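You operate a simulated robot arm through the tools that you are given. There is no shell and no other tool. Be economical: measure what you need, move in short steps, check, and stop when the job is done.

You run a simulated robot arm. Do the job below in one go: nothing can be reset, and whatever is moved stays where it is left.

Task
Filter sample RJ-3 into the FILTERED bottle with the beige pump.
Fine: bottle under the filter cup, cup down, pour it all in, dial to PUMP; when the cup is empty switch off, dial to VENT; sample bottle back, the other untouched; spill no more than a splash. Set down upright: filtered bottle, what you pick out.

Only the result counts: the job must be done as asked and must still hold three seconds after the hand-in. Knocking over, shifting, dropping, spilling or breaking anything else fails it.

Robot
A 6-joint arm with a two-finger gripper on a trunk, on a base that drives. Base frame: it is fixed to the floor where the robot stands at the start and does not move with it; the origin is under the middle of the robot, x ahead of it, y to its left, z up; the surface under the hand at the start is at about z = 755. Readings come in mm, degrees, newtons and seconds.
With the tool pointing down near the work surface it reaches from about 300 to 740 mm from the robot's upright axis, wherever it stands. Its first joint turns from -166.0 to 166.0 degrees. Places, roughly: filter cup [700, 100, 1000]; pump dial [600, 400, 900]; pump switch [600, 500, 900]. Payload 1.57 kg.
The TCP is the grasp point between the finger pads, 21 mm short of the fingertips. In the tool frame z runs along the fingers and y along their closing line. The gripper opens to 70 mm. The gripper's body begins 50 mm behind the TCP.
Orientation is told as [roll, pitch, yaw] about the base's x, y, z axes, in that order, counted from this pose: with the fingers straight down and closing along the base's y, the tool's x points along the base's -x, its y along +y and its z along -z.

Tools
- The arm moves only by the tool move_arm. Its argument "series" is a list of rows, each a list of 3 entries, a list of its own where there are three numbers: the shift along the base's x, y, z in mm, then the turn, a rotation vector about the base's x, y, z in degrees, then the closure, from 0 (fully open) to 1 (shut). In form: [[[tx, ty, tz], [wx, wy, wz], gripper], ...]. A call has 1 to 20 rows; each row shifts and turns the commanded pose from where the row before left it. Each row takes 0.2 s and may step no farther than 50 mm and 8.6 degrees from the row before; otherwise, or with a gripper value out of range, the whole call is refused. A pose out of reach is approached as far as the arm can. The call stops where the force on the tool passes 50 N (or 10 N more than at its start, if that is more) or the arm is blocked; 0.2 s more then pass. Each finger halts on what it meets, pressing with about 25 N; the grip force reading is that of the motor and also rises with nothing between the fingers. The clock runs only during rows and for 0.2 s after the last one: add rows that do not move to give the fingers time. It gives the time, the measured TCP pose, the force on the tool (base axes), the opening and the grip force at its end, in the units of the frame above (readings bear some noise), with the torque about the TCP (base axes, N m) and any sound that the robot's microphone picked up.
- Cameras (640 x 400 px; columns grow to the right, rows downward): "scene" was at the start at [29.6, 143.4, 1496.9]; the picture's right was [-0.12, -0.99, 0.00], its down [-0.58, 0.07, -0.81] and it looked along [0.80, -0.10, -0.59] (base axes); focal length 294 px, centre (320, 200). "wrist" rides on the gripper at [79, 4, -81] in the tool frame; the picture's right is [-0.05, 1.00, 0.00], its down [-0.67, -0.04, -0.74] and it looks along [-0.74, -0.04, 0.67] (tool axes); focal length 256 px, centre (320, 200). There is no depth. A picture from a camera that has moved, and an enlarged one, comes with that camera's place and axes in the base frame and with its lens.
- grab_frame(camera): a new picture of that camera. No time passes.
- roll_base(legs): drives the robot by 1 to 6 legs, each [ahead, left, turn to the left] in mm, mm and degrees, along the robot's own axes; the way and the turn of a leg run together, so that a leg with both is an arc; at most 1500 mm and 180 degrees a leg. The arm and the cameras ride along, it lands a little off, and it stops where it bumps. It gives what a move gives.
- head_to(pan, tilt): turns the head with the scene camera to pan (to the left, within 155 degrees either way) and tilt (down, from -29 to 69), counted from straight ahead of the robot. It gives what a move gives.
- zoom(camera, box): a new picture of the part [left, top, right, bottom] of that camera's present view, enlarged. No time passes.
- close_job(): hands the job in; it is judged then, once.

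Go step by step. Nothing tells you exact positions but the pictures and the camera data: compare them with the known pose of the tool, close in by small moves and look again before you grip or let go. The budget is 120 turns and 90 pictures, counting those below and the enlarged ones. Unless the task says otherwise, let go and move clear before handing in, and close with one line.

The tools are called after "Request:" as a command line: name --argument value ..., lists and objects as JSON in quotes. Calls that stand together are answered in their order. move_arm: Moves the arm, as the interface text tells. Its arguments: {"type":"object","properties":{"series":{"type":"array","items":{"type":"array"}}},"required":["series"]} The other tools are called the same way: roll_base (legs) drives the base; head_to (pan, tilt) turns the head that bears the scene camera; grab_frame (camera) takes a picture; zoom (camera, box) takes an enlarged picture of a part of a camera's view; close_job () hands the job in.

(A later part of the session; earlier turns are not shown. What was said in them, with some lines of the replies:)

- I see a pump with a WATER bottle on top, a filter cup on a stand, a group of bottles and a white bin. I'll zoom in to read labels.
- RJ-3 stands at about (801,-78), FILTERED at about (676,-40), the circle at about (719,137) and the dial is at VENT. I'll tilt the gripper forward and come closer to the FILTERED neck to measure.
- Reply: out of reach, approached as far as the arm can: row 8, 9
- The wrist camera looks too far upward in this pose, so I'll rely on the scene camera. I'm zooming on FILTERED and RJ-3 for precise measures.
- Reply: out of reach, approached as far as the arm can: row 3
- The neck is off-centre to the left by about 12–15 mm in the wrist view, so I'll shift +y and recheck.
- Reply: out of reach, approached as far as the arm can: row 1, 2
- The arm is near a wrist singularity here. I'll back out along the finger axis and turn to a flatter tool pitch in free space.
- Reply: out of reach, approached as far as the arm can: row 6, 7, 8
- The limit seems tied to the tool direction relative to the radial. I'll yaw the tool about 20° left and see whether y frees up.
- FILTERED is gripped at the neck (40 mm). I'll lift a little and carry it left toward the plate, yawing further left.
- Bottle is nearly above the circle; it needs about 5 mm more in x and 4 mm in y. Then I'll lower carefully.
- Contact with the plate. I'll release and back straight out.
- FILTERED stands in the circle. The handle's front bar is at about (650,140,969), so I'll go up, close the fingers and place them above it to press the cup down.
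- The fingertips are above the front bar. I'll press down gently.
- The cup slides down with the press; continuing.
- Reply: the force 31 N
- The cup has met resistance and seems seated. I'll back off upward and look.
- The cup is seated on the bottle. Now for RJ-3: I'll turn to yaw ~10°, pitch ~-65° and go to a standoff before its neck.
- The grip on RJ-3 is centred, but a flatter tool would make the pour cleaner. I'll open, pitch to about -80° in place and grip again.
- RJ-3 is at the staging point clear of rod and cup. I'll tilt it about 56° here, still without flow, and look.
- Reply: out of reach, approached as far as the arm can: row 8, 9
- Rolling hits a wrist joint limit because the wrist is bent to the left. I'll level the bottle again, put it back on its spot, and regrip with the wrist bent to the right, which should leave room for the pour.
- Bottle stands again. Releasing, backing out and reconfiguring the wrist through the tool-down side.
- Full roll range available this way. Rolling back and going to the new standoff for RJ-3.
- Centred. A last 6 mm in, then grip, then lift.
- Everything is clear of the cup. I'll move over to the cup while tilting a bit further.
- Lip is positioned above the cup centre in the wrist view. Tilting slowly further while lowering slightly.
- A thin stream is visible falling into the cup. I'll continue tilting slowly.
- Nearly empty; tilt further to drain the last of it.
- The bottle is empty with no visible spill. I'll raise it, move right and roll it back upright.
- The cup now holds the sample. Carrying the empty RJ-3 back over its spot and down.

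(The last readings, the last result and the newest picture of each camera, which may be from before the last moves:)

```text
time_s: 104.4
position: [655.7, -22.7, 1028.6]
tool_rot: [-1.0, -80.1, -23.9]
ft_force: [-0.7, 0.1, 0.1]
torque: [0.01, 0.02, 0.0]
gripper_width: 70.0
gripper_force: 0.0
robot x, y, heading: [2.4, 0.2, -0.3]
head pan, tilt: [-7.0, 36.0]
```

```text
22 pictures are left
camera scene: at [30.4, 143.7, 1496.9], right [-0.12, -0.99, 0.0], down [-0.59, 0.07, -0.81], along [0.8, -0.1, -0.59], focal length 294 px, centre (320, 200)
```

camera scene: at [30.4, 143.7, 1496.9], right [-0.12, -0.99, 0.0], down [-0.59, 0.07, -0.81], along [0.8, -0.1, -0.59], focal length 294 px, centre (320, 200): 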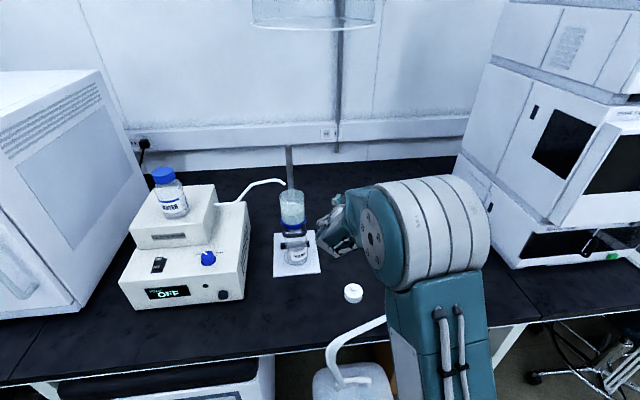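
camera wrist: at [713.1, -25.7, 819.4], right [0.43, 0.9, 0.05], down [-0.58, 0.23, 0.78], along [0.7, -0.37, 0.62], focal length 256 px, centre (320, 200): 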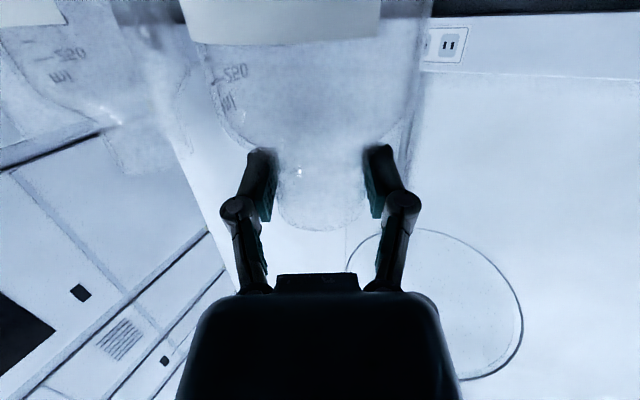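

RJ-3 is back on its spot. Now I'll return the tool to pointing down and head for the dial at about (597,370,920).

Request:
move_arm --series '[[[-8, 0, 0], [3.25, 7.3, 0], 0], [[-8, 0, 0], [3.25, 7.3, 0], 0], [[-8, 0, 0], [3.25, 7.3, 0], 0], [[-8, 0, 0], [3.25, 7.3, 0], 0], [[-8, 0, 0], [3.25, 7.3, 0], 0], [[-8, 0, 0], [3.25, 7.3, 0], 0], [[-8, 0, 0], [3.25, 7.3, 0], 0], [[-8, 0, 0], [3.25, 7.3, 0], 0], [[-8, 0, 0], [3.25, 7.3, 0], 0], [[0, 0, 0], [3.25, 7.3, 0], 0], [[0, 0, 0], [0, 0, 0], 0]]'

Request:
move_arm --series '[[[0, 30, 0], [0, 0, 6], 0], [[0, 30, 0], [0, 0, 6], 0], [[0, 30, 0], [0, 0, 6], 0], [[0, 30, 0], [0, 0, 6], 0], [[0, 30, 0], [0, 0, 6], 0], [[0, 30, 0], [0, 0, 6], 0], [[0, 30, 0], [0, 0, 6], 0], [[0, 30, 0], [0, 0, 6], 0], [[0, 30, 0], [0, 0, 6], 0], [[0, 30, 0], [0, 0, 6], 0], [[0, 30, 0], [0, 0, 6], 0], [[0, 30, 0], [0, 0, 3], 0], [[0, 0, 0], [0, 0, 0], 0]]'

Request:
grab_frame --camera "wrist"

Request:
grab_frame --camera "scene"

```text
time_s: 106.8
position: [583.5, -24.7, 1028.3]
tool_rot: [-0.9, 0.0, -24.1]
ft_force: [1.1, -0.9, -0.3]
torque: [-0.01, 0.0, -0.01]
gripper_width: 70.0
gripper_force: 0.1
robot x, y, heading: [0.5, 0.0, 0.3]
head pan, tilt: [-7.0, 36.0]
```

```text
time_s: 109.6
position: [582.4, 336.1, 1026.4]
tool_rot: [-0.9, -0.2, 45.0]
ft_force: [0.1, 0.1, -0.7]
torque: [0.03, 0.0, 0.0]
gripper_width: 70.1
gripper_force: 0.0
robot x, y, heading: [1.0, -1.5, 0.2]
head pan, tilt: [-7.0, 36.0]
```

```text
21 pictures are left
camera wrist: at [521.7, 284.6, 1106.9], right [-0.67, 0.74, -0.02], down [0.49, 0.45, 0.75], along [0.56, 0.49, -0.66], focal length 256 px, centre (320, 200)
```

wrist: 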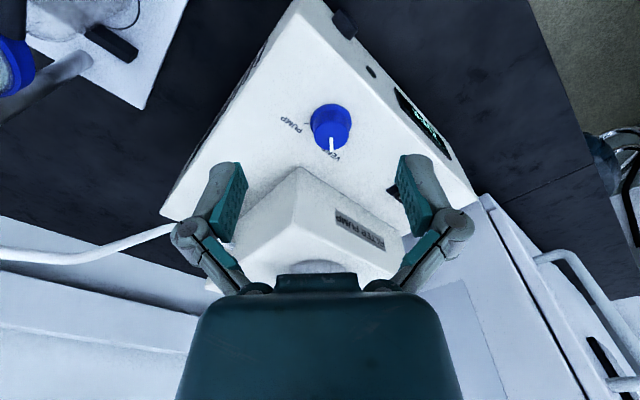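

```text
20 pictures are left
camera scene: at [30.8, 145.7, 1496.7], right [-0.12, -0.99, 0.0], down [-0.59, 0.07, -0.81], along [0.8, -0.1, -0.59], focal length 294 px, centre (320, 200)
```

scene: 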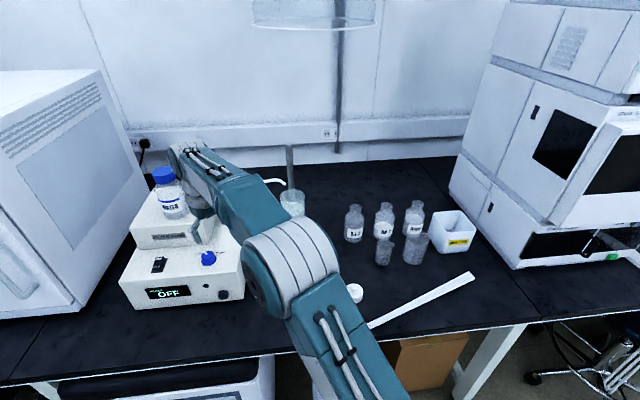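

Request:
move_arm --series '[[[10, 15, 0], [0, 0, 0], 0], [[9, 14, -10], [0, 0, 0], 0], [[0, 0, -25], [0, 0, 0], 0], [[0, 0, -20], [0, 0, 0], 0], [[0, 0, 0], [0, 0, 0], 0]]'

Request:
grab_frame --camera "wrist"

```text
time_s: 110.8
position: [603.2, 364.1, 970.6]
tool_rot: [-0.9, -0.2, 44.9]
ft_force: [0.0, -0.3, 0.7]
torque: [-0.03, 0.0, 0.0]
gripper_width: 69.7
gripper_force: 0.1
robot x, y, heading: [-0.0, 0.6, 0.2]
head pan, tilt: [-7.0, 36.0]
```

```text
19 pictures are left
camera wrist: at [543.2, 312.7, 1051.0], right [-0.67, 0.74, -0.02], down [0.49, 0.45, 0.75], along [0.56, 0.49, -0.66], focal length 256 px, centre (320, 200)
```

wrist: 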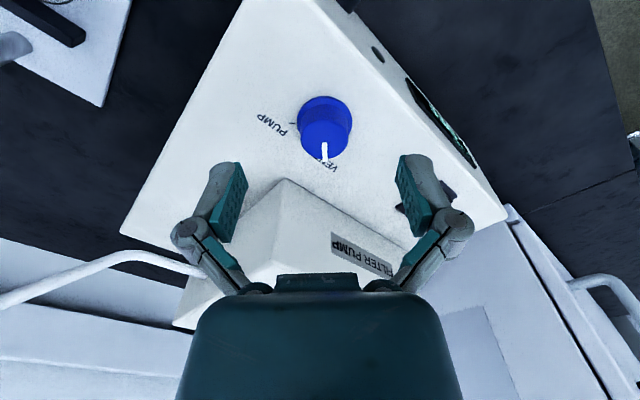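

Request:
move_arm --series '[[[-1, 2, -12], [0, 0, 0], 0], [[0, 0, -12], [0, 0, 0], 0], [[0, 0, -8], [0, 0, 0], 0], [[0, 0, 0], [0, 0, 0], 0.3], [[0, 0, 0], [0, 0, 0], 0.6], [[0, 0, 0], [0, 0, 0], 1], [[0, 0, 0], [0, 0, 0], 1]]'

Request:
grab_frame --camera "wrist"

```text
time_s: 112.4
position: [601.8, 367.0, 939.4]
tool_rot: [-0.9, -0.2, 44.9]
ft_force: [-0.3, -0.9, -0.3]
torque: [-0.01, 0.02, 0.01]
gripper_width: 0.0
gripper_force: 24.9
robot x, y, heading: [-0.7, 0.6, 0.1]
head pan, tilt: [-7.0, 36.0]
```

```text
18 pictures are left
camera wrist: at [542.2, 315.6, 1020.1], right [-0.67, 0.74, -0.02], down [0.49, 0.45, 0.75], along [0.56, 0.49, -0.66], focal length 256 px, centre (320, 200)
```

wrist: 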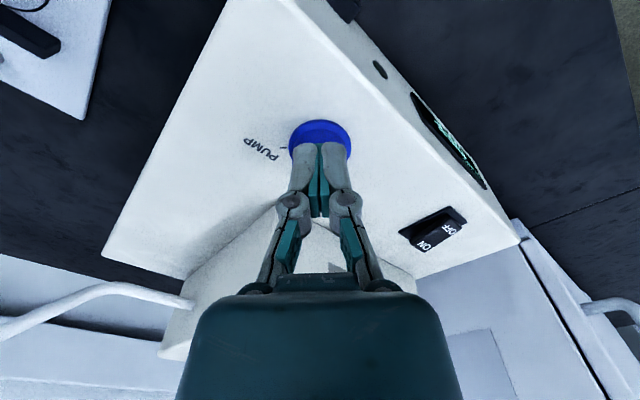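

The fingers closed above the knob, so it is lower and a bit farther, at about (613,376). I'll open, shift and look again.

Request:
move_arm --series '[[[0, 0, 4], [0, 0, 0], 0.5], [[5, 5, 0], [0, 0, 0], 0], [[6, 5, 0], [0, 0, 0], 0], [[0, 0, -6], [0, 0, 0], 0], [[0, 0, 0], [0, 0, 0], 0]]'

Request:
grab_frame --camera "wrist"

```text
time_s: 113.6
position: [613.4, 378.2, 938.1]
tool_rot: [-0.9, -0.1, 44.8]
ft_force: [-0.2, 0.2, 0.1]
torque: [0.02, 0.01, 0.0]
gripper_width: 69.7
gripper_force: 0.0
robot x, y, heading: [0.9, -1.5, -0.0]
head pan, tilt: [-7.0, 36.0]
```

```text
17 pictures are left
camera wrist: at [553.3, 326.2, 1018.9], right [-0.67, 0.74, -0.02], down [0.49, 0.45, 0.75], along [0.56, 0.49, -0.66], focal length 256 px, centre (320, 200)
```

wrist: 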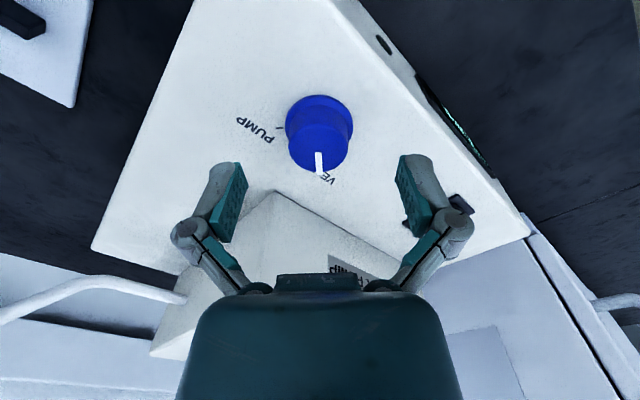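

Request:
move_arm --series '[[[0, 0, -10], [0, 0, 0], 0], [[0, 0, -10], [0, 0, 0], 0], [[0, 0, -6], [0, 0, 0], 0], [[0, 0, 0], [0, 0, 0], 0.3], [[0, 0, 0], [0, 0, 0], 0.6], [[0, 0, 0], [0, 0, 0], 1], [[0, 0, 0], [0, 0, 0], 1]]'

```text
time_s: 115.2
position: [613.8, 377.1, 913.8]
tool_rot: [-1.1, -0.4, 44.9]
ft_force: [8.1, -4.6, 7.0]
torque: [-0.05, -0.06, -0.04]
gripper_width: 33.6
gripper_force: 32.4
robot x, y, heading: [-1.2, 0.3, 0.1]
head pan, tilt: [-7.0, 36.0]
```

Knob gripped. Turning it clockwise by 90° to PUMP.

Request:
move_arm --series '[[[1, -0.7, 0], [0, 0, 0], 1], [[0, 0, 0], [0, 0, -6], 1], [[0, 0, 0], [0, 0, -6], 1], [[0, 0, 0], [0, 0, -6], 1], [[0, 0, 0], [0, 0, -6], 1], [[0, 0, 0], [0, 0, -6], 1], [[0, 0, 0], [0, 0, -6], 1], [[0, 0, 0], [0, 0, -6], 1], [[0, 0, 0], [0, 0, -6], 1], [[0, 0, 0], [0, 0, -6], 1], [[0, 0, 0], [0, 0, -6], 1], [[0, 0, 0], [0, 0, -6], 1], [[0, 0, 0], [0, 0, -6], 1], [[0, 0, 0], [0, 0, -6], 1], [[0, 0, 0], [0, 0, -6], 1], [[0, 0, 0], [0, 0, -6], 1], [[0, 0, 0], [0, 0, 0], 1]]'

Request:
grab_frame --camera "wrist"

```text
time_s: 117.9
position: [612.4, 382.6, 914.1]
tool_rot: [0.0, -0.1, -21.5]
ft_force: [10.3, 33.5, -18.5]
torque: [0.52, -0.46, 0.2]
gripper_width: 33.9
gripper_force: 31.9
robot x, y, heading: [-0.7, 4.2, -0.0]
head pan, tilt: [-7.0, 36.0]
stopped in row 13: the force on the tool passed its limit at 51 N (the readings are from after the stop); the commanded pose is now the measured one
```

```text
16 pictures are left
camera wrist: at [541.3, 415.6, 994.2], right [0.42, 0.91, 0.0], down [0.61, -0.28, 0.75], along [0.68, -0.31, -0.67], focal length 256 px, centre (320, 200)
```

wrist: 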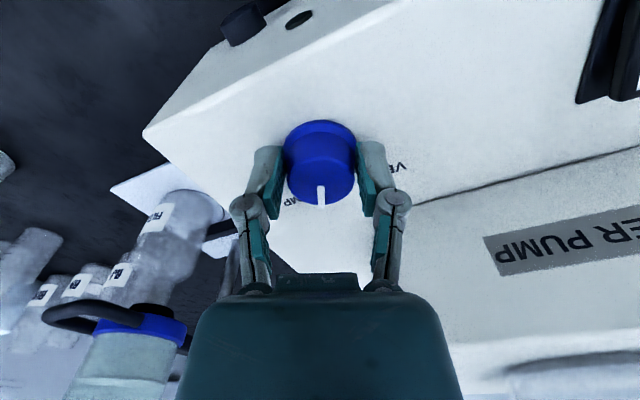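

The knob is turning but the grip is off its axis by some mm. I'll open, recentre and regrip.

Request:
move_arm --series '[[[0, 0, 0], [0, 0, 0], 0.5], [[1, 3, 0], [0, 0, 0], 0.2], [[0, 0, 0], [0, 0, 0], 0.2], [[0, 0, 0], [0, 0, 0], 0.6], [[0, 0, 0], [0, 0, 0], 1], [[0, 0, 0], [0, 0, 0], 1]]'

```text
time_s: 119.3
position: [614.2, 381.5, 916.5]
tool_rot: [0.0, -0.2, -21.7]
ft_force: [5.0, 16.1, 1.9]
torque: [-0.02, -0.95, 0.1]
gripper_width: 33.3
gripper_force: 32.0
robot x, y, heading: [-1.5, -1.7, -0.1]
head pan, tilt: [-7.0, 36.0]
```

Request:
move_arm --series '[[[1, 3, 0], [0, 0, 0], 1], [[0, 0, 0], [0, 0, 0], 1]]'

```text
time_s: 119.9
position: [614.0, 382.8, 915.5]
tool_rot: [-0.2, -0.1, -21.8]
ft_force: [-6.0, 5.4, 4.4]
torque: [0.56, 0.3, 0.02]
gripper_width: 33.1
gripper_force: 31.7
robot x, y, heading: [-3.4, 4.1, -0.1]
head pan, tilt: [-7.0, 36.0]
```

Well centred now. Continuing the turn to PUMP.

Request:
move_arm --series '[[[0, 0, 0], [0, 0, -5], 1], [[0, 0, 0], [0, 0, -5], 1], [[0, 0, 0], [0, 0, -5], 1], [[0, 0, 0], [0, 0, -5], 1], [[0, 0, 0], [0, 0, -5], 1], [[0, 0, 0], [0, 0, 0], 1]]'

Request:
grab_frame --camera "wrist"

```text
time_s: 121.3
position: [617.0, 382.3, 915.4]
tool_rot: [-0.2, -0.3, -46.8]
ft_force: [5.4, -0.1, 1.3]
torque: [-0.04, -0.3, 0.56]
gripper_width: 33.6
gripper_force: 32.3
robot x, y, heading: [-1.2, 6.9, 0.1]
head pan, tilt: [-7.0, 36.0]
```

```text
15 pictures are left
camera wrist: at [565.7, 443.8, 996.6], right [0.77, 0.64, 0.0], down [0.43, -0.51, 0.75], along [0.48, -0.57, -0.66], focal length 256 px, centre (320, 200)
```

wrist: 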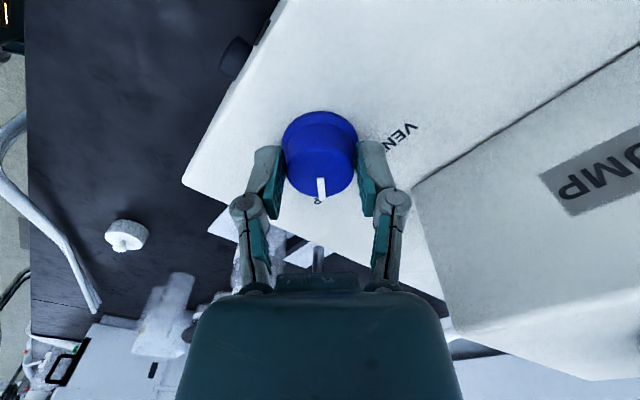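

The pointer is at PUMP against its stop. Releasing, raising, and turning toward the switch at about (616,507).

Request:
move_arm --series '[[[0, 0, 0], [0, 0, 0], 0.5], [[0, 0, 0], [0, 0, 0], 0], [[0, 0, 0], [0, 0, 0], 0], [[0, 0, 20], [0, 0, 0], 0], [[0, 0, 30], [0, 0, 0], 0], [[-10, 5, 30], [0, 0, 8], 0.5], [[-10, 5, 0], [0, 0, 8], 1], [[-10, 5, 0], [0, 0, 8], 1], [[-10, 5, 0], [0, 0, 8], 1], [[0, 5, 0], [0, 0, 8], 1], [[0, 5, 0], [0, 0, 8], 1], [[0, 5, 0], [0, 0, 8], 1], [[0, 5, 0], [0, 0, 8], 1], [[0, 5, 0], [0, 0, 8], 1], [[0, 5, 0], [0, 0, 8], 1], [[0, 5, 0], [0, 0, 7], 1], [[0, 0, 0], [0, 0, 0], 1]]'

Request:
move_arm --series '[[[0, 12, 0], [4.8, -5.7, 0], 1], [[0, 12, 0], [4.8, -5.7, 0], 1], [[5, 12, 0], [4.8, -5.7, 0], 1], [[5, 12, 0], [4.8, -5.7, 0], 1], [[10, 10, 0], [0, 0, 0], 1], [[10, 0, -10], [0, 0, 0], 1], [[0, 0, 0], [0, 0, 0], 1]]'

Request:
zoom --camera "scene" --box '[110, 140, 350, 310]'

```text
time_s: 124.9
position: [573.6, 437.4, 996.2]
tool_rot: [-0.1, 0.0, 40.3]
ft_force: [0.6, 0.1, -0.1]
torque: [0.0, 0.0, -0.01]
gripper_width: 0.0
gripper_force: 25.3
robot x, y, heading: [1.4, 2.6, 0.1]
head pan, tilt: [-7.0, 36.0]
```

```text
time_s: 126.5
position: [605.0, 495.7, 986.4]
tool_rot: [-0.2, -30.0, 40.2]
ft_force: [-0.4, 0.4, -0.6]
torque: [0.01, -0.02, -0.02]
gripper_width: 0.0
gripper_force: 25.0
robot x, y, heading: [-5.7, -3.5, -0.1]
head pan, tilt: [-7.0, 36.0]
```

```text
2.35 times, centred on (230, 225) of scene
camera zoom: at [30.7, 147.0, 1496.6], right [-0.12, -0.99, 0.0], down [-0.59, 0.07, -0.81], along [0.8, -0.1, -0.59], focal length 691 px, centre (532, 141)
```

zoom: 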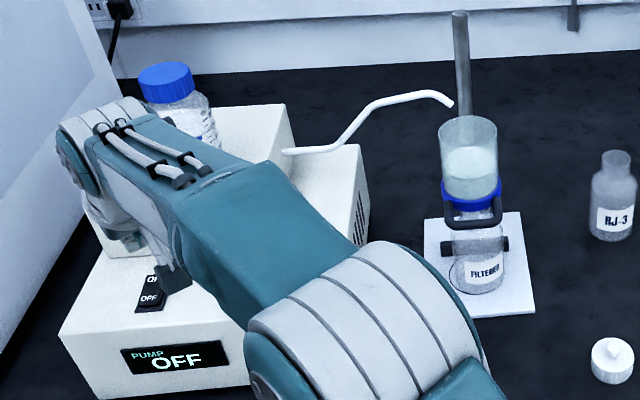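

Request:
grab_frame --camera "wrist"

```text
13 pictures are left
camera wrist: at [519.5, 429.9, 1016.8], right [-0.61, 0.79, 0.02], down [0.18, 0.11, 0.98], along [0.77, 0.6, -0.21], focal length 256 px, centre (320, 200)
```

wrist: 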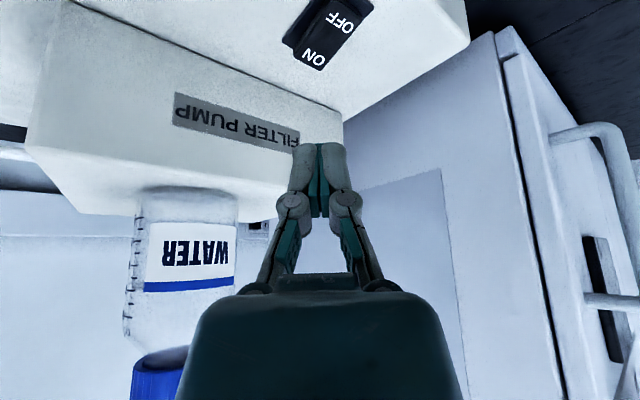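

Switch ON end is at about (623,510). Moving above it and pressing down gently.

Request:
move_arm --series '[[[5, 4, -10], [0, 0, 0], 1], [[4, 3.5, -20], [0, 0, 0], 1], [[0, 0, -15], [0, 0, 0], 1], [[0, 0, -8], [0, 0, 0], 1], [[0, 0, 0], [0, 0, 0], 1]]'

Request:
grab_frame --camera "wrist"

```text
time_s: 127.7
position: [614.3, 504.9, 933.2]
tool_rot: [-0.2, -29.9, 40.2]
ft_force: [0.2, 0.3, 0.2]
torque: [-0.02, 0.01, -0.03]
gripper_width: 0.0
gripper_force: 25.2
robot x, y, heading: [-4.4, -0.7, -0.2]
head pan, tilt: [-7.0, 36.0]
```

```text
12 pictures are left
camera wrist: at [528.5, 436.6, 963.3], right [-0.61, 0.79, 0.02], down [0.18, 0.11, 0.98], along [0.77, 0.6, -0.21], focal length 256 px, centre (320, 200)
```

wrist: 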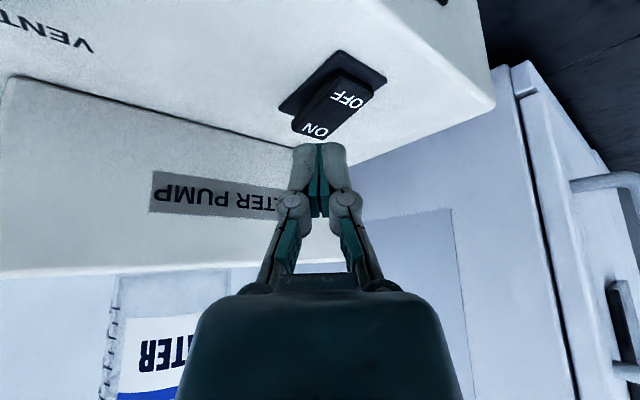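

Request:
move_arm --series '[[[-1, -2, -6], [0, 0, 0], 1], [[0, 0, -4], [0, 0, 0], 1], [[0, 0, -3], [0, 0, 0], 1], [[0, 0, -3], [0, 0, 0], 1], [[0, 0, -3], [0, 0, 0], 1], [[0, 0, -2], [0, 0, 0], 1], [[0, 0, -2], [0, 0, 0], 1], [[0, 0, 0], [0, 0, 0], 1]]'

Request:
zoom --camera "scene" --box '[110, 200, 350, 310]'

```text
time_s: 129.5
position: [614.6, 501.0, 918.5]
tool_rot: [-0.2, -30.8, 40.1]
ft_force: [4.3, -3.7, 39.5]
torque: [0.03, -0.14, -0.07]
gripper_width: 6.3
gripper_force: 28.5
robot x, y, heading: [-1.1, -0.1, -0.3]
head pan, tilt: [-7.0, 36.0]
```

```text
2.67 times, centred on (230, 255) of scene
camera zoom: at [27.9, 142.0, 1497.4], right [-0.12, -0.99, 0.0], down [-0.58, 0.07, -0.81], along [0.8, -0.1, -0.59], focal length 783 px, centre (560, 53)
```

zoom: 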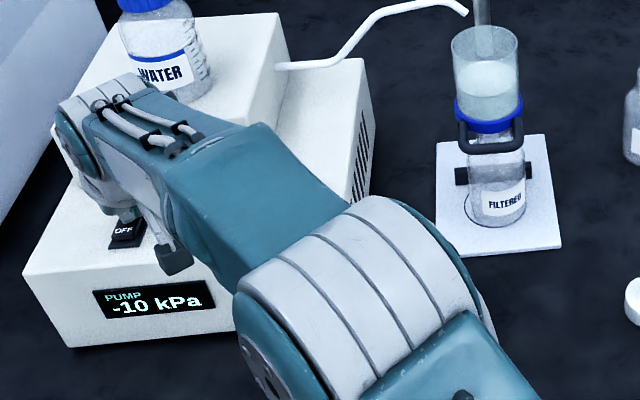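

The pump is on (-10 kPa). I'll lift off, move ready above the OFF end, and wait.

Request:
move_arm --series '[[[0, 0, 8], [0, 0, 0], 1], [[0, 0, 15], [0, 0, 0], 1], [[-12, 1, 0], [0, 0, 0], 1], [[-12, 1, 0], [0, 0, 0], 1], [[0, 0, 0], [0, 0, 0], 1], [[0, 0, 0], [0, 0, 0], 1], [[0, 0, 0], [0, 0, 0], 1], [[0, 0, 0], [0, 0, 0], 1], [[0, 0, 0], [0, 0, 0], 1], [[0, 0, 0], [0, 0, 0], 1]]'

Request:
zoom --camera "scene" --box '[110, 160, 350, 310]'

```text
time_s: 131.7
position: [588.3, 504.2, 933.8]
tool_rot: [-0.1, -30.0, 40.2]
ft_force: [-0.5, -0.2, 0.4]
torque: [-0.01, 0.02, -0.01]
gripper_width: 0.0
gripper_force: 28.7
robot x, y, heading: [2.3, 0.5, -0.1]
head pan, tilt: [-7.0, 36.0]
```

```text
2.67 times, centred on (230, 235) of scene
camera zoom: at [30.7, 146.8, 1496.6], right [-0.12, -0.99, 0.0], down [-0.59, 0.07, -0.81], along [0.8, -0.1, -0.59], focal length 783 px, centre (560, 107)
```

zoom: 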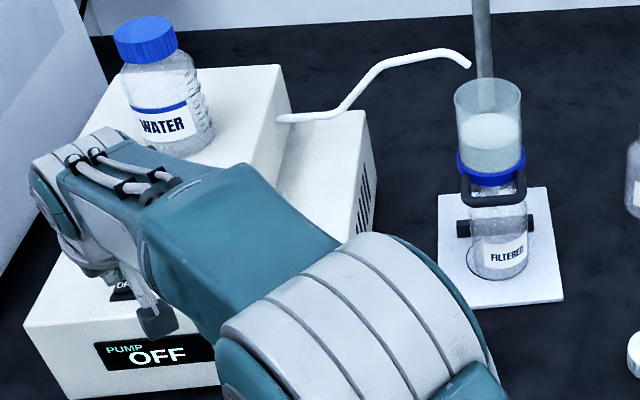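

The pump went off again; probably the fingertips wedged on the rocker and pulled it back. I'll press again with just one fingertip, offset sideways.

Request:
move_arm --series '[[[15, -3, 0], [0, 0, 0], 1], [[14, -3.7, 0], [0, 0, 0], 1], [[0, 0, -8], [0, 0, 0], 1], [[0, 0, -4], [0, 0, 0], 1], [[0, 0, -3], [0, 0, 0], 1], [[0, 0, -3], [0, 0, 0], 1], [[0, 0, -2], [0, 0, 0], 1], [[0, 0, -2], [0, 0, 0], 1], [[0, 0, 0], [0, 0, 0], 1]]'

```text
time_s: 133.7
position: [619.9, 497.6, 919.7]
tool_rot: [-0.3, -30.7, 40.3]
ft_force: [14.7, 2.1, 32.2]
torque: [0.33, -0.21, -0.11]
gripper_width: 0.0
gripper_force: 28.9
robot x, y, heading: [2.0, 3.5, 0.1]
head pan, tilt: [-7.0, 36.0]
```

Request:
move_arm --series '[[[0, 0, -2], [0, 0, 0], 1], [[0, 0, 0], [0, 0, 0], 1], [[0, 0, 8], [0, 0, 0], 1], [[0, 0, 12], [0, 0, 0], 1], [[0, 0, 8], [0, 0, 0], 1], [[0, 0, 0], [0, 0, 0], 1]]'

Request:
zoom --camera "scene" --box '[110, 160, 350, 310]'

Request:
grab_frame --camera "wrist"

```text
time_s: 135.1
position: [616.8, 495.0, 934.9]
tool_rot: [-0.1, -29.8, 40.1]
ft_force: [-0.1, -0.7, 0.5]
torque: [-0.02, -0.01, -0.01]
gripper_width: 0.0
gripper_force: 28.6
robot x, y, heading: [-0.5, -2.7, -0.1]
head pan, tilt: [-7.0, 36.0]
```

```text
2.67 times, centred on (230, 235) of scene
camera zoom: at [30.7, 146.5, 1496.6], right [-0.12, -0.99, 0.0], down [-0.59, 0.07, -0.81], along [0.8, -0.1, -0.59], focal length 783 px, centre (560, 107)
```

zoom: 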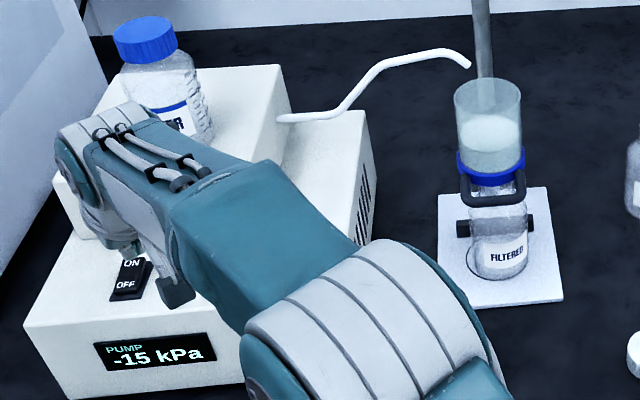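

```text
8 pictures are left
camera wrist: at [532.1, 429.4, 966.5], right [-0.61, 0.79, 0.02], down [0.18, 0.11, 0.98], along [0.77, 0.6, -0.21], focal length 256 px, centre (320, 200)
```

wrist: 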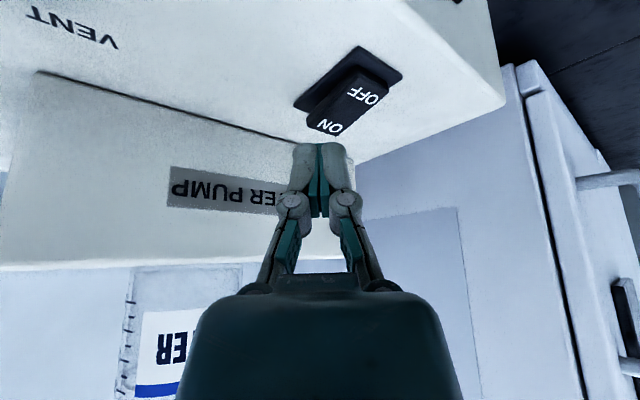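

The pump is running at -15 kPa and stays on. Waiting for the cup to drain.

Request:
move_arm --series '[[[0, 0, 5], [0, 0, 0], 1], [[0, 0, 0], [0, 0, 0], 1], [[0, 0, 0], [0, 0, 0], 1], [[0, 0, 0], [0, 0, 0], 1], [[0, 0, 0], [0, 0, 0], 1], [[0, 0, 0], [0, 0, 0], 1], [[0, 0, 0], [0, 0, 0], 1], [[0, 0, 0], [0, 0, 0], 1], [[0, 0, 0], [0, 0, 0], 1], [[0, 0, 0], [0, 0, 0], 1], [[0, 0, 0], [0, 0, 0], 1], [[0, 0, 0], [0, 0, 0], 1], [[0, 0, 0], [0, 0, 0], 1], [[0, 0, 0], [0, 0, 0], 1], [[0, 0, 0], [0, 0, 0], 1], [[0, 0, 0], [0, 0, 0], 1], [[0, 0, 0], [0, 0, 0], 1], [[0, 0, 0], [0, 0, 0], 1], [[0, 0, 0], [0, 0, 0], 1], [[0, 0, 0], [0, 0, 0], 1]]'

Request:
move_arm --series '[[[0, 0, 0], [0, 0, 0], 1], [[0, 0, 0], [0, 0, 0], 1], [[0, 0, 0], [0, 0, 0], 1], [[0, 0, 0], [0, 0, 0], 1], [[0, 0, 0], [0, 0, 0], 1], [[0, 0, 0], [0, 0, 0], 1], [[0, 0, 0], [0, 0, 0], 1], [[0, 0, 0], [0, 0, 0], 1], [[0, 0, 0], [0, 0, 0], 1], [[0, 0, 0], [0, 0, 0], 1], [[0, 0, 0], [0, 0, 0], 1], [[0, 0, 0], [0, 0, 0], 1], [[0, 0, 0], [0, 0, 0], 1], [[0, 0, 0], [0, 0, 0], 1], [[0, 0, 0], [0, 0, 0], 1], [[0, 0, 0], [0, 0, 0], 1], [[0, 0, 0], [0, 0, 0], 1], [[0, 0, 0], [0, 0, 0], 1], [[0, 0, 0], [0, 0, 0], 1], [[0, 0, 0], [0, 0, 0], 1]]'

Request:
zoom --camera "scene" --box '[140, 170, 340, 310]'

```text
time_s: 139.3
position: [618.2, 497.7, 941.8]
tool_rot: [-0.2, -29.9, 40.2]
ft_force: [0.5, 0.1, -0.1]
torque: [-0.03, -0.05, -0.04]
gripper_width: 0.0
gripper_force: 29.0
robot x, y, heading: [2.1, -2.8, 0.1]
head pan, tilt: [-7.0, 36.0]
```

```text
time_s: 143.5
position: [619.0, 497.1, 942.0]
tool_rot: [-0.2, -29.9, 40.2]
ft_force: [0.8, -0.5, 0.3]
torque: [-0.01, -0.01, 0.0]
gripper_width: 0.0
gripper_force: 28.7
robot x, y, heading: [1.5, -1.7, 0.2]
head pan, tilt: [-7.0, 36.0]
```

```text
2.86 times, centred on (240, 240) of scene
camera zoom: at [30.8, 146.8, 1496.6], right [-0.12, -0.99, 0.0], down [-0.59, 0.07, -0.81], along [0.8, -0.1, -0.59], focal length 839 px, centre (549, 86)
```

zoom: 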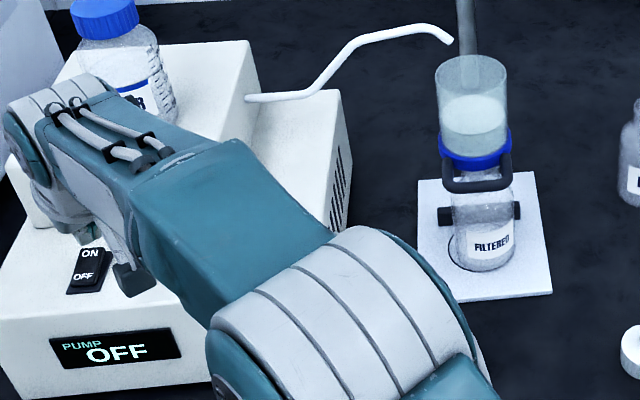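

The rocker crept back, so the press was too short or shallow. I'll press nearer its ON edge and hold longer.

Request:
move_arm --series '[[[4, 1, -10], [0, 0, 0], 1], [[0, 0, -8], [0, 0, 0], 1], [[0, 0, -4], [0, 0, 0], 1], [[0, 0, -3], [0, 0, 0], 1], [[0, 0, -3], [0, 0, 0], 1], [[0, 0, -2], [0, 0, 0], 1], [[0, 0, 0], [0, 0, 0], 1], [[0, 0, 0], [0, 0, 0], 1], [[0, 0, 0], [0, 0, 0], 1]]'

```text
time_s: 145.5
position: [623.5, 497.7, 918.4]
tool_rot: [-0.2, -30.6, 40.2]
ft_force: [7.2, -2.1, 32.7]
torque: [0.19, -0.11, -0.05]
gripper_width: 0.0
gripper_force: 28.7
robot x, y, heading: [-0.1, 1.7, 0.1]
head pan, tilt: [-7.0, 36.0]
```

Request:
move_arm --series '[[[0, 0, -2], [0, 0, 0], 1], [[0, 0, 0], [0, 0, 0], 1], [[0, 0, 0], [0, 0, 0], 1], [[0, 0, 0], [0, 0, 0], 1]]'

Request:
zoom --camera "scene" --box '[130, 240, 210, 310]'

```text
time_s: 146.5
position: [623.5, 498.7, 917.5]
tool_rot: [-0.2, -30.7, 40.2]
ft_force: [6.9, -4.0, 35.8]
torque: [0.21, -0.08, -0.04]
gripper_width: 0.3
gripper_force: 28.8
robot x, y, heading: [-1.0, 0.7, 0.2]
head pan, tilt: [-7.0, 36.0]
```

```text
5.71 times, centred on (170, 275) of scene
camera zoom: at [28.4, 142.8, 1497.2], right [-0.12, -0.99, 0.0], down [-0.58, 0.07, -0.81], along [0.8, -0.1, -0.59], focal length 1678 px, centre (1177, -229)
```

zoom: 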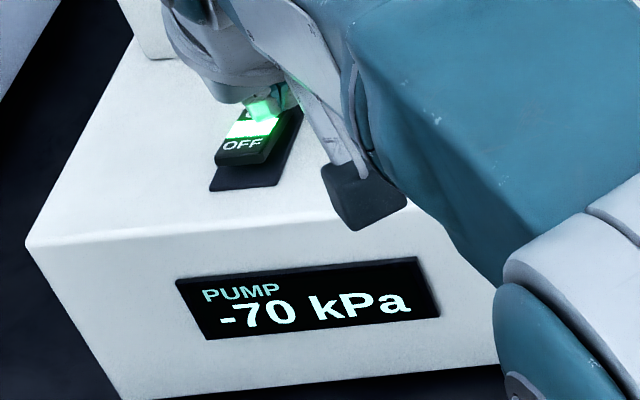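

The switch is fully in and lit, -70 kPa. I'll hold a while so filtration runs.

Request:
move_arm --series '[[[0, 0, 0], [0, 0, 0], 1], [[0, 0, 0], [0, 0, 0], 1], [[0, 0, 0], [0, 0, 0], 1], [[0, 0, 0], [0, 0, 0], 1], [[0, 0, 0], [0, 0, 0], 1], [[0, 0, 0], [0, 0, 0], 1], [[0, 0, 0], [0, 0, 0], 1], [[0, 0, 0], [0, 0, 0], 1], [[0, 0, 0], [0, 0, 0], 1], [[0, 0, 0], [0, 0, 0], 1], [[0, 0, 0], [0, 0, 0], 1], [[0, 0, 0], [0, 0, 0], 1], [[0, 0, 0], [0, 0, 0], 1], [[0, 0, 0], [0, 0, 0], 1], [[0, 0, 0], [0, 0, 0], 1], [[0, 0, 0], [0, 0, 0], 1], [[0, 0, 0], [0, 0, 0], 1], [[0, 0, 0], [0, 0, 0], 1], [[0, 0, 0], [0, 0, 0], 1], [[0, 0, 0], [0, 0, 0], 1]]'

Request:
move_arm --series '[[[0, 0, 0], [0, 0, 0], 1], [[0, 0, 0], [0, 0, 0], 1], [[0, 0, 0], [0, 0, 0], 1], [[0, 0, 0], [0, 0, 0], 1], [[0, 0, 0], [0, 0, 0], 1], [[0, 0, 0], [0, 0, 0], 1], [[0, 0, 0], [0, 0, 0], 1], [[0, 0, 0], [0, 0, 0], 1], [[0, 0, 0], [0, 0, 0], 1], [[0, 0, 0], [0, 0, 0], 1], [[0, 0, 0], [0, 0, 0], 1], [[0, 0, 0], [0, 0, 0], 1], [[0, 0, 0], [0, 0, 0], 1], [[0, 0, 0], [0, 0, 0], 1], [[0, 0, 0], [0, 0, 0], 1], [[0, 0, 0], [0, 0, 0], 1], [[0, 0, 0], [0, 0, 0], 1], [[0, 0, 0], [0, 0, 0], 1], [[0, 0, 0], [0, 0, 0], 1], [[0, 0, 0], [0, 0, 0], 1]]'

Request:
zoom --camera "scene" --box '[140, 170, 340, 310]'

```text
time_s: 150.7
position: [622.9, 497.5, 917.8]
tool_rot: [-0.3, -30.6, 40.3]
ft_force: [6.6, -1.3, 35.5]
torque: [0.24, -0.06, -0.04]
gripper_width: 0.1
gripper_force: 28.4
robot x, y, heading: [-1.9, 3.7, -0.1]
head pan, tilt: [-7.0, 36.0]
```

```text
time_s: 154.9
position: [623.5, 498.9, 916.9]
tool_rot: [-0.2, -30.7, 40.2]
ft_force: [7.4, -0.9, 34.8]
torque: [0.27, -0.06, -0.04]
gripper_width: 0.0
gripper_force: 29.1
robot x, y, heading: [2.5, -2.4, 0.0]
head pan, tilt: [-7.0, 36.0]
```

```text
2.86 times, centred on (240, 240) of scene
camera zoom: at [28.4, 143.4, 1497.2], right [-0.12, -0.99, 0.0], down [-0.58, 0.07, -0.81], along [0.8, -0.1, -0.59], focal length 839 px, centre (549, 86)
```

zoom: 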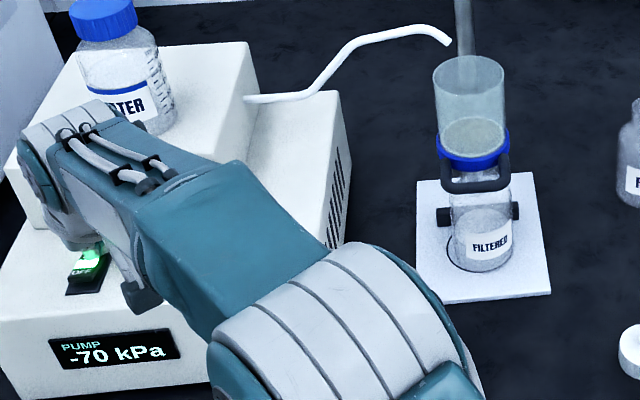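

The cup looks drained already; I'll give it a few more seconds to be sure, then go to the OFF end and press it.

Request:
move_arm --series '[[[0, 0, 0], [0, 0, 0], 1], [[0, 0, 0], [0, 0, 0], 1], [[0, 0, 0], [0, 0, 0], 1], [[0, 0, 0], [0, 0, 0], 1], [[0, 0, 0], [0, 0, 0], 1], [[0, 0, 0], [0, 0, 0], 1], [[0, 0, 0], [0, 0, 0], 1], [[0, 0, 0], [0, 0, 0], 1], [[0, 0, 0], [0, 0, 0], 1], [[0, 0, 0], [0, 0, 0], 1], [[0, 0, 0], [0, 0, 0], 1], [[0, 0, 0], [0, 0, 0], 1], [[0, 0, 0], [0, 0, 0], 1], [[0, 0, 0], [0, 0, 0], 1], [[0, 0, 0], [0, 0, 0], 1], [[0, 0, 0], [0, 0, 0], 1], [[0, 0, 0], [0, 0, 0], 1], [[0, 0, 0], [0, 0, 0], 1], [[0, 0, 0], [0, 0, 0], 1], [[0, 0, 0], [0, 0, 0], 1]]'

Request:
move_arm --series '[[[0, 0, 0], [0, 0, 0], 1], [[0, 0, 0], [0, 0, 0], 1], [[0, 0, 0], [0, 0, 0], 1], [[0, 0, 0], [0, 0, 0], 1], [[0, 0, 10], [0, 0, 0], 1], [[0, 0, 15], [0, 0, 0], 1], [[-15, 0, 5], [0, 0, 0], 1], [[-16, 2, 0], [0, 0, 0], 1], [[0, 0, 0], [0, 0, 0], 1]]'

```text
time_s: 159.1
position: [623.2, 499.3, 916.9]
tool_rot: [-0.3, -30.7, 40.2]
ft_force: [8.0, 0.5, 35.9]
torque: [0.29, -0.06, -0.04]
gripper_width: 0.0
gripper_force: 28.7
robot x, y, heading: [0.0, 1.6, -0.1]
head pan, tilt: [-7.0, 36.0]
```

```text
time_s: 161.1
position: [591.3, 498.9, 939.1]
tool_rot: [-0.3, -29.9, 40.2]
ft_force: [0.4, 0.5, -0.2]
torque: [0.02, 0.01, -0.03]
gripper_width: 0.0
gripper_force: 28.1
robot x, y, heading: [-1.2, 0.8, -0.0]
head pan, tilt: [-7.0, 36.0]
```

Request:
move_arm --series '[[[2, 0, -10], [0, 0, 0], 1], [[0, 0, -8], [0, 0, 0], 1], [[0, 0, -4], [0, 0, 0], 1], [[0, 0, -3], [0, 0, 0], 1], [[0, 0, -2], [0, 0, 0], 1], [[0, 0, -2], [0, 0, 0], 1], [[0, 0, -1], [0, 0, 0], 1], [[0, 0, 0], [0, 0, 0], 1], [[0, 0, 0], [0, 0, 0], 1]]'

```text
time_s: 163.1
position: [594.5, 498.9, 915.1]
tool_rot: [-0.3, -30.5, 40.2]
ft_force: [2.0, -4.3, 34.4]
torque: [-0.12, -0.15, 0.15]
gripper_width: 0.2
gripper_force: 28.9
robot x, y, heading: [0.8, 1.1, 0.0]
head pan, tilt: [-7.0, 36.0]
```

OFF is pressed. Lifting off and turning the tool vertical over the dial with yaw about -46°.

Request:
move_arm --series '[[[0, 0, 10], [0, 0, 0], 1], [[0, 0, 20], [0, 0, 0], 1], [[0, 0, 25], [0, 0, 0], 1], [[0, 0, 25], [0, 0, 0], 1], [[0, -12, 0], [-4.8, 5.7, 0], 1], [[0, -12, 0], [-4.8, 5.7, 0], 1], [[0, -12, 0], [-4.8, 5.7, 0], 1], [[0, -12, 0], [-4.8, 5.7, 0], 0.5], [[0, 0, 0], [0, 0, 0], 0]]'

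Request:
move_arm --series '[[[0, -7, 0], [0, 0, -8], 0], [[0, -7, 0], [0, 0, -8], 0], [[0, -7, 0], [0, 0, -8], 0], [[0, -7, 0], [0, 0, -8], 0], [[0, -7, 0], [0, 0, -8], 0], [[0, -7, 0], [0, 0, -8], 0], [[0, -7, 0], [0, 0, -8], 0], [[4, -7, 0], [0, 0, -8], 0], [[5, -5, 0], [0, 0, -8], 0], [[5, 0, 0], [0, 0, -8], 0], [[5, 0, 0], [0, 0, -6.5], 0], [[0, 0, 0], [0, 0, 0], 0]]'

```text
time_s: 165.1
position: [574.7, 437.4, 984.9]
tool_rot: [0.0, -0.1, 40.3]
ft_force: [0.5, 0.4, 0.6]
torque: [0.01, -0.01, -0.01]
gripper_width: 69.6
gripper_force: 0.0
out of reach, approached as far as the arm can: row 7, 8
robot x, y, heading: [1.7, 3.8, 0.2]
head pan, tilt: [-7.0, 36.0]
```

```text
time_s: 167.7
position: [593.6, 374.9, 984.5]
tool_rot: [-0.2, -0.2, -46.4]
ft_force: [0.8, 0.9, 0.0]
torque: [-0.01, -0.02, 0.02]
gripper_width: 69.7
gripper_force: 0.1
robot x, y, heading: [1.7, -0.1, 0.1]
head pan, tilt: [-7.0, 36.0]
```

Moving exactly over the dial (615,383), with one picture to confirm the alignment and the display.

Request:
move_arm --series '[[[11, 4, -15], [0, 0, 0], 0], [[11, 4, -20], [0, 0, 0], 0], [[0, 0, -12], [0, 0, 0], 0], [[0, 0, 0], [0, 0, 0], 0]]'

Request:
grab_frame --camera "wrist"

```text
time_s: 168.7
position: [614.0, 383.6, 937.9]
tool_rot: [-0.2, -0.1, -46.3]
ft_force: [0.2, 0.4, 0.1]
torque: [-0.02, 0.01, 0.0]
gripper_width: 69.9
gripper_force: 0.0
robot x, y, heading: [0.9, -0.4, -0.3]
head pan, tilt: [-7.0, 36.0]
```

```text
4 pictures are left
camera wrist: at [564.6, 444.4, 1017.9], right [0.76, 0.65, 0.0], down [0.43, -0.5, 0.75], along [0.49, -0.57, -0.66], focal length 256 px, centre (320, 200)
```

wrist: 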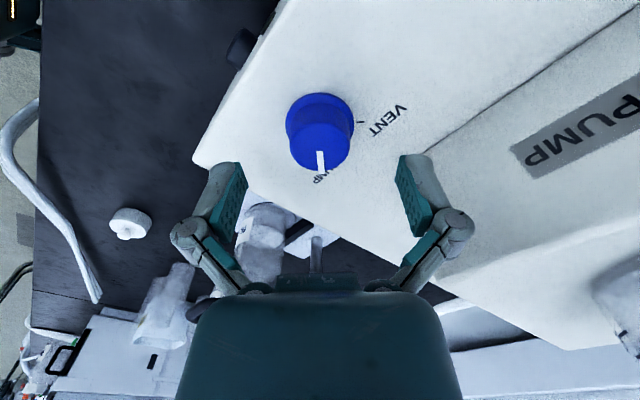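

Request:
move_arm --series '[[[0.5, 0, -10], [0, 0, 0], 0], [[0.5, 0, -8], [0, 0, 0], 0], [[0, 0, -5], [0, 0, 0], 0], [[0, 0, 0], [0, 0, 0], 0.3], [[0, 0, 0], [0, 0, 0], 0.6], [[0, 0, 0], [0, 0, 0], 1], [[0, 0, 0], [0, 0, 0], 1]]'

Request:
move_arm --series '[[[0, 0, 0], [0, 0, 5], 1], [[0, 0, 0], [0, 0, 5], 1], [[0, 0, 0], [0, 0, 5], 1], [[0, 0, 0], [0, 0, 5], 1], [[0, 0, 0], [0, 0, 5], 1], [[0, 0, 0], [0, 0, 0], 1]]'

```text
time_s: 170.3
position: [616.0, 382.9, 915.4]
tool_rot: [-0.2, -0.2, -46.3]
ft_force: [-3.2, -3.6, 6.9]
torque: [-0.15, 0.27, 0.01]
gripper_width: 33.8
gripper_force: 32.2
robot x, y, heading: [-3.9, -0.7, 0.2]
head pan, tilt: [-7.0, 36.0]
```

```text
time_s: 171.7
position: [615.5, 381.4, 914.5]
tool_rot: [-0.2, -0.2, -21.3]
ft_force: [-11.2, -10.3, 14.0]
torque: [-0.66, 0.02, -0.01]
gripper_width: 33.9
gripper_force: 32.0
robot x, y, heading: [-1.1, -3.5, -0.2]
head pan, tilt: [-7.0, 36.0]
```

Request:
move_arm --series '[[[-1, -1.5, 0], [0, 0, 5], 1], [[0, 0, 0], [0, 0, 5], 1], [[0, 0, 0], [0, 0, 5], 1], [[0, 0, 0], [0, 0, 5], 1], [[0, 0, 0], [0, 0, 5], 1], [[0, 0, 0], [0, 0, 0], 1]]'

```text
time_s: 173.1
position: [615.8, 380.4, 914.7]
tool_rot: [-0.1, -0.3, 3.7]
ft_force: [1.4, -8.1, 16.8]
torque: [-0.21, -0.16, -0.01]
gripper_width: 33.7
gripper_force: 31.6
robot x, y, heading: [-2.4, 0.6, 0.1]
head pan, tilt: [-7.0, 36.0]
```

Request:
move_arm --series '[[[0, -1, 0.5], [0, 0, 5], 1], [[0, 0, 0], [0, 0, 5], 1], [[0, 0, 0], [0, 0, 5], 1], [[0, 0, 0], [0, 0, 5], 1], [[0, 0, 0], [0, 0, 5], 1], [[0, 0, 0], [0, 0, 5], 1], [[0, 0, 0], [0, 0, 5], 1], [[0, 0, 0], [0, 0, 5], 1], [[0, 0, 0], [0, 0, 0], 1]]'

```text
time_s: 175.1
position: [616.0, 379.3, 913.7]
tool_rot: [-0.2, -0.2, 43.8]
ft_force: [27.2, -9.8, 14.4]
torque: [0.01, -0.72, -0.16]
gripper_width: 33.8
gripper_force: 31.7
robot x, y, heading: [0.7, 0.1, -0.1]
head pan, tilt: [-7.0, 36.0]
```

Request:
move_arm --series '[[[2, -1, 0], [0, 0, 0], 1], [[0, 0, 0], [0, 0, 3], 1], [[0, 0, 0], [0, 0, 0], 1]]'

```text
time_s: 175.9
position: [614.3, 378.8, 914.7]
tool_rot: [0.0, 0.0, 46.7]
ft_force: [6.1, -12.2, 12.7]
torque: [-0.48, 0.01, -0.53]
gripper_width: 33.9
gripper_force: 32.4
robot x, y, heading: [-2.8, -1.3, -0.1]
head pan, tilt: [-7.0, 36.0]
```

Stop torque is felt at VENT. Releasing, lifting clear and backing away toward the robot before checking.

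Request:
move_arm --series '[[[0, 0, 0], [0, 0, 0], 0.5], [[0, 0, 0], [0, 0, 0], 0], [[0, 0, 0], [0, 0, 0], 0], [[0, 0, 20], [0, 0, 0], 0], [[0, 0, 30], [0, 0, 0], 0], [[0, 0, 40], [0, 0, 0], 0], [[-25, -15, 40], [0, 0, 0], 0], [[-30, -20, 40], [0, 0, 0], 0], [[-30, -40, 20], [0, 0, -6], 0], [[-30, -40, 0], [0, 0, -6], 0], [[-30, -40, 0], [0, 0, -6], 0], [[0, -40, 0], [0, 0, -6], 0], [[0, -40, 0], [0, 0, -6], 0], [[0, -40, 0], [0, 0, -6], 0], [[0, -40, 0], [0, 0, -6], 0], [[0, 0, 0], [0, 0, 0], 0]]'

Request:
zoom --camera "scene" --box '[110, 140, 350, 310]'

```text
refused: row 8 steps farther than a row can; nothing moved
```

```text
2.35 times, centred on (230, 225) of scene
camera zoom: at [30.3, 143.0, 1497.1], right [-0.12, -0.99, 0.0], down [-0.59, 0.07, -0.81], along [0.8, -0.1, -0.59], focal length 691 px, centre (532, 141)
```

zoom: 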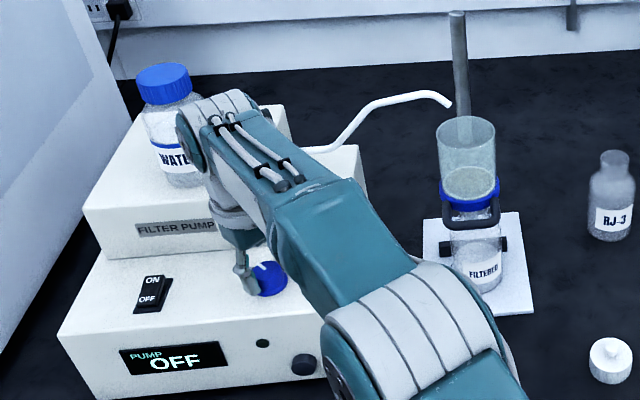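

The pump shows OFF and the cup is drained. I'll repeat the retreat with smaller steps.

Request:
move_arm --series '[[[0, 0, 0], [0, 0, 0], 0.5], [[0, 0, 0], [0, 0, 0], 0], [[0, 0, 0], [0, 0, 0], 0], [[0, 0, 20], [0, 0, 0], 0], [[0, 0, 30], [0, 0, 0], 0], [[0, 0, 40], [0, 0, 0], 0], [[-20, -10, 35], [0, 0, 0], 0], [[-25, -10, 35], [0, 0, 0], 0], [[-25, -30, 10], [0, 0, -6], 0], [[-25, -35, 0], [0, 0, -6], 0], [[-20, -35, 0], [0, 0, -6], 0], [[0, -40, 0], [0, 0, -6], 0], [[0, -40, 0], [0, 0, -6], 0], [[0, -40, 0], [0, 0, -6], 0], [[0, -40, 0], [0, 0, -6], 0], [[0, 0, 0], [0, 0, 0], 0]]'

Request:
zoom --camera "scene" --box '[110, 140, 350, 310]'

```text
time_s: 179.3
position: [643.9, 170.0, 1146.3]
tool_rot: [-0.2, -0.1, 4.6]
ft_force: [0.2, -1.1, -0.1]
torque: [0.05, 0.02, 0.0]
gripper_width: 69.7
gripper_force: 0.0
out of reach, approached as far as the arm can: row 6, 7, 8, 9, 10, 11, 12, 13, 14, 15
robot x, y, heading: [5.2, 3.0, -0.1]
head pan, tilt: [-7.0, 36.0]
```

```text
2.35 times, centred on (230, 225) of scene
camera zoom: at [31.2, 145.1, 1496.8], right [-0.12, -0.99, 0.0], down [-0.59, 0.07, -0.81], along [0.8, -0.1, -0.59], focal length 691 px, centre (532, 141)
```

zoom: 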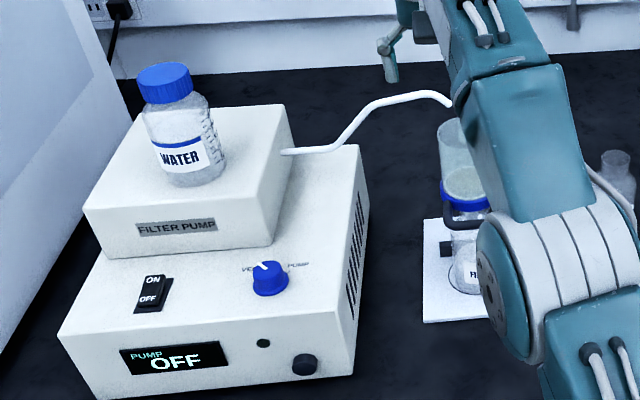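

Request:
zoom --camera "scene" --box '[130, 230, 260, 310]'

```text
4.92 times, centred on (195, 270) of scene
camera zoom: at [31.2, 145.1, 1496.8], right [-0.12, -0.99, 0.0], down [-0.59, 0.07, -0.81], along [0.8, -0.1, -0.59], focal length 1446 px, centre (935, -145)
```

zoom: 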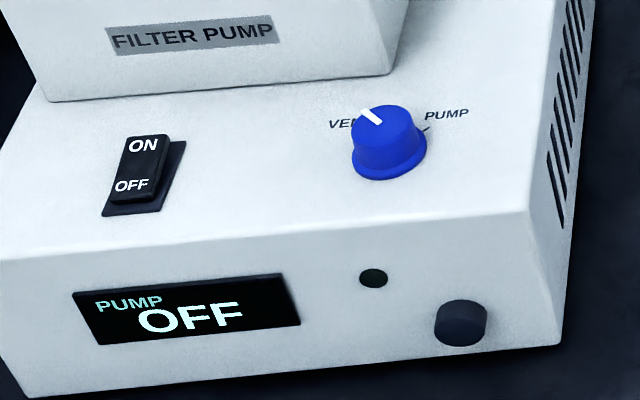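

The dial is at VENT exactly as at the start and the pump is off. I'll back the arm clear and take a last overview.

Request:
move_arm --series '[[[-25, -10, 0], [0, 0, 0], 0], [[-30, -30, 10], [0, 0, 0], 0], [[-30, -35, 10], [0, 0, 0], 0], [[-30, -35, 10], [0, 0, 0], 0], [[-30, -35, 10], [0, 0, 0], 0], [[-20, -35, 10], [0, 0, 0], 0], [[0, -40, 0], [0, 0, 0], 0], [[0, 0, 0], [0, 0, 0], 0]]'

Request:
zoom --camera "scene" --box '[250, 140, 480, 310]'

```text
time_s: 181.1
position: [506.2, -47.2, 1198.9]
tool_rot: [-0.1, -0.1, 4.7]
ft_force: [-0.2, 0.1, -0.2]
torque: [0.0, 0.01, 0.02]
gripper_width: 70.3
gripper_force: 0.0
out of reach, approached as far as the arm can: row 1
robot x, y, heading: [1.2, 1.6, -0.0]
head pan, tilt: [-7.0, 36.0]
```

```text
2.35 times, centred on (365, 225) of scene
camera zoom: at [30.2, 143.6, 1496.9], right [-0.12, -0.99, 0.0], down [-0.59, 0.07, -0.81], along [0.8, -0.1, -0.59], focal length 691 px, centre (214, 141)
```

zoom: 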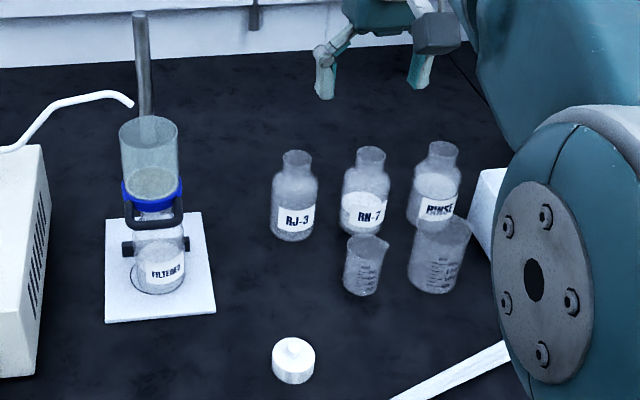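

RJ-3 is back upright, FILTERED holds the filtrate under the lowered cup, the cup is drained, and everything else is in place. Handing in.

Request:
close_job

```text
The job is handed in.
```

I filtered RJ-3 into the FILTERED bottle, and the job is handed in. FILTERED stands upright under the lowered cup and the cup is drained. The pump is off with the dial at VENT. The empty RJ-3 bottle is back on its spot, RN-7 was not touched, and the last pictures showed no spill. The pump switch did not stay on for the first two presses, so the pump ran briefly twice before the full run.
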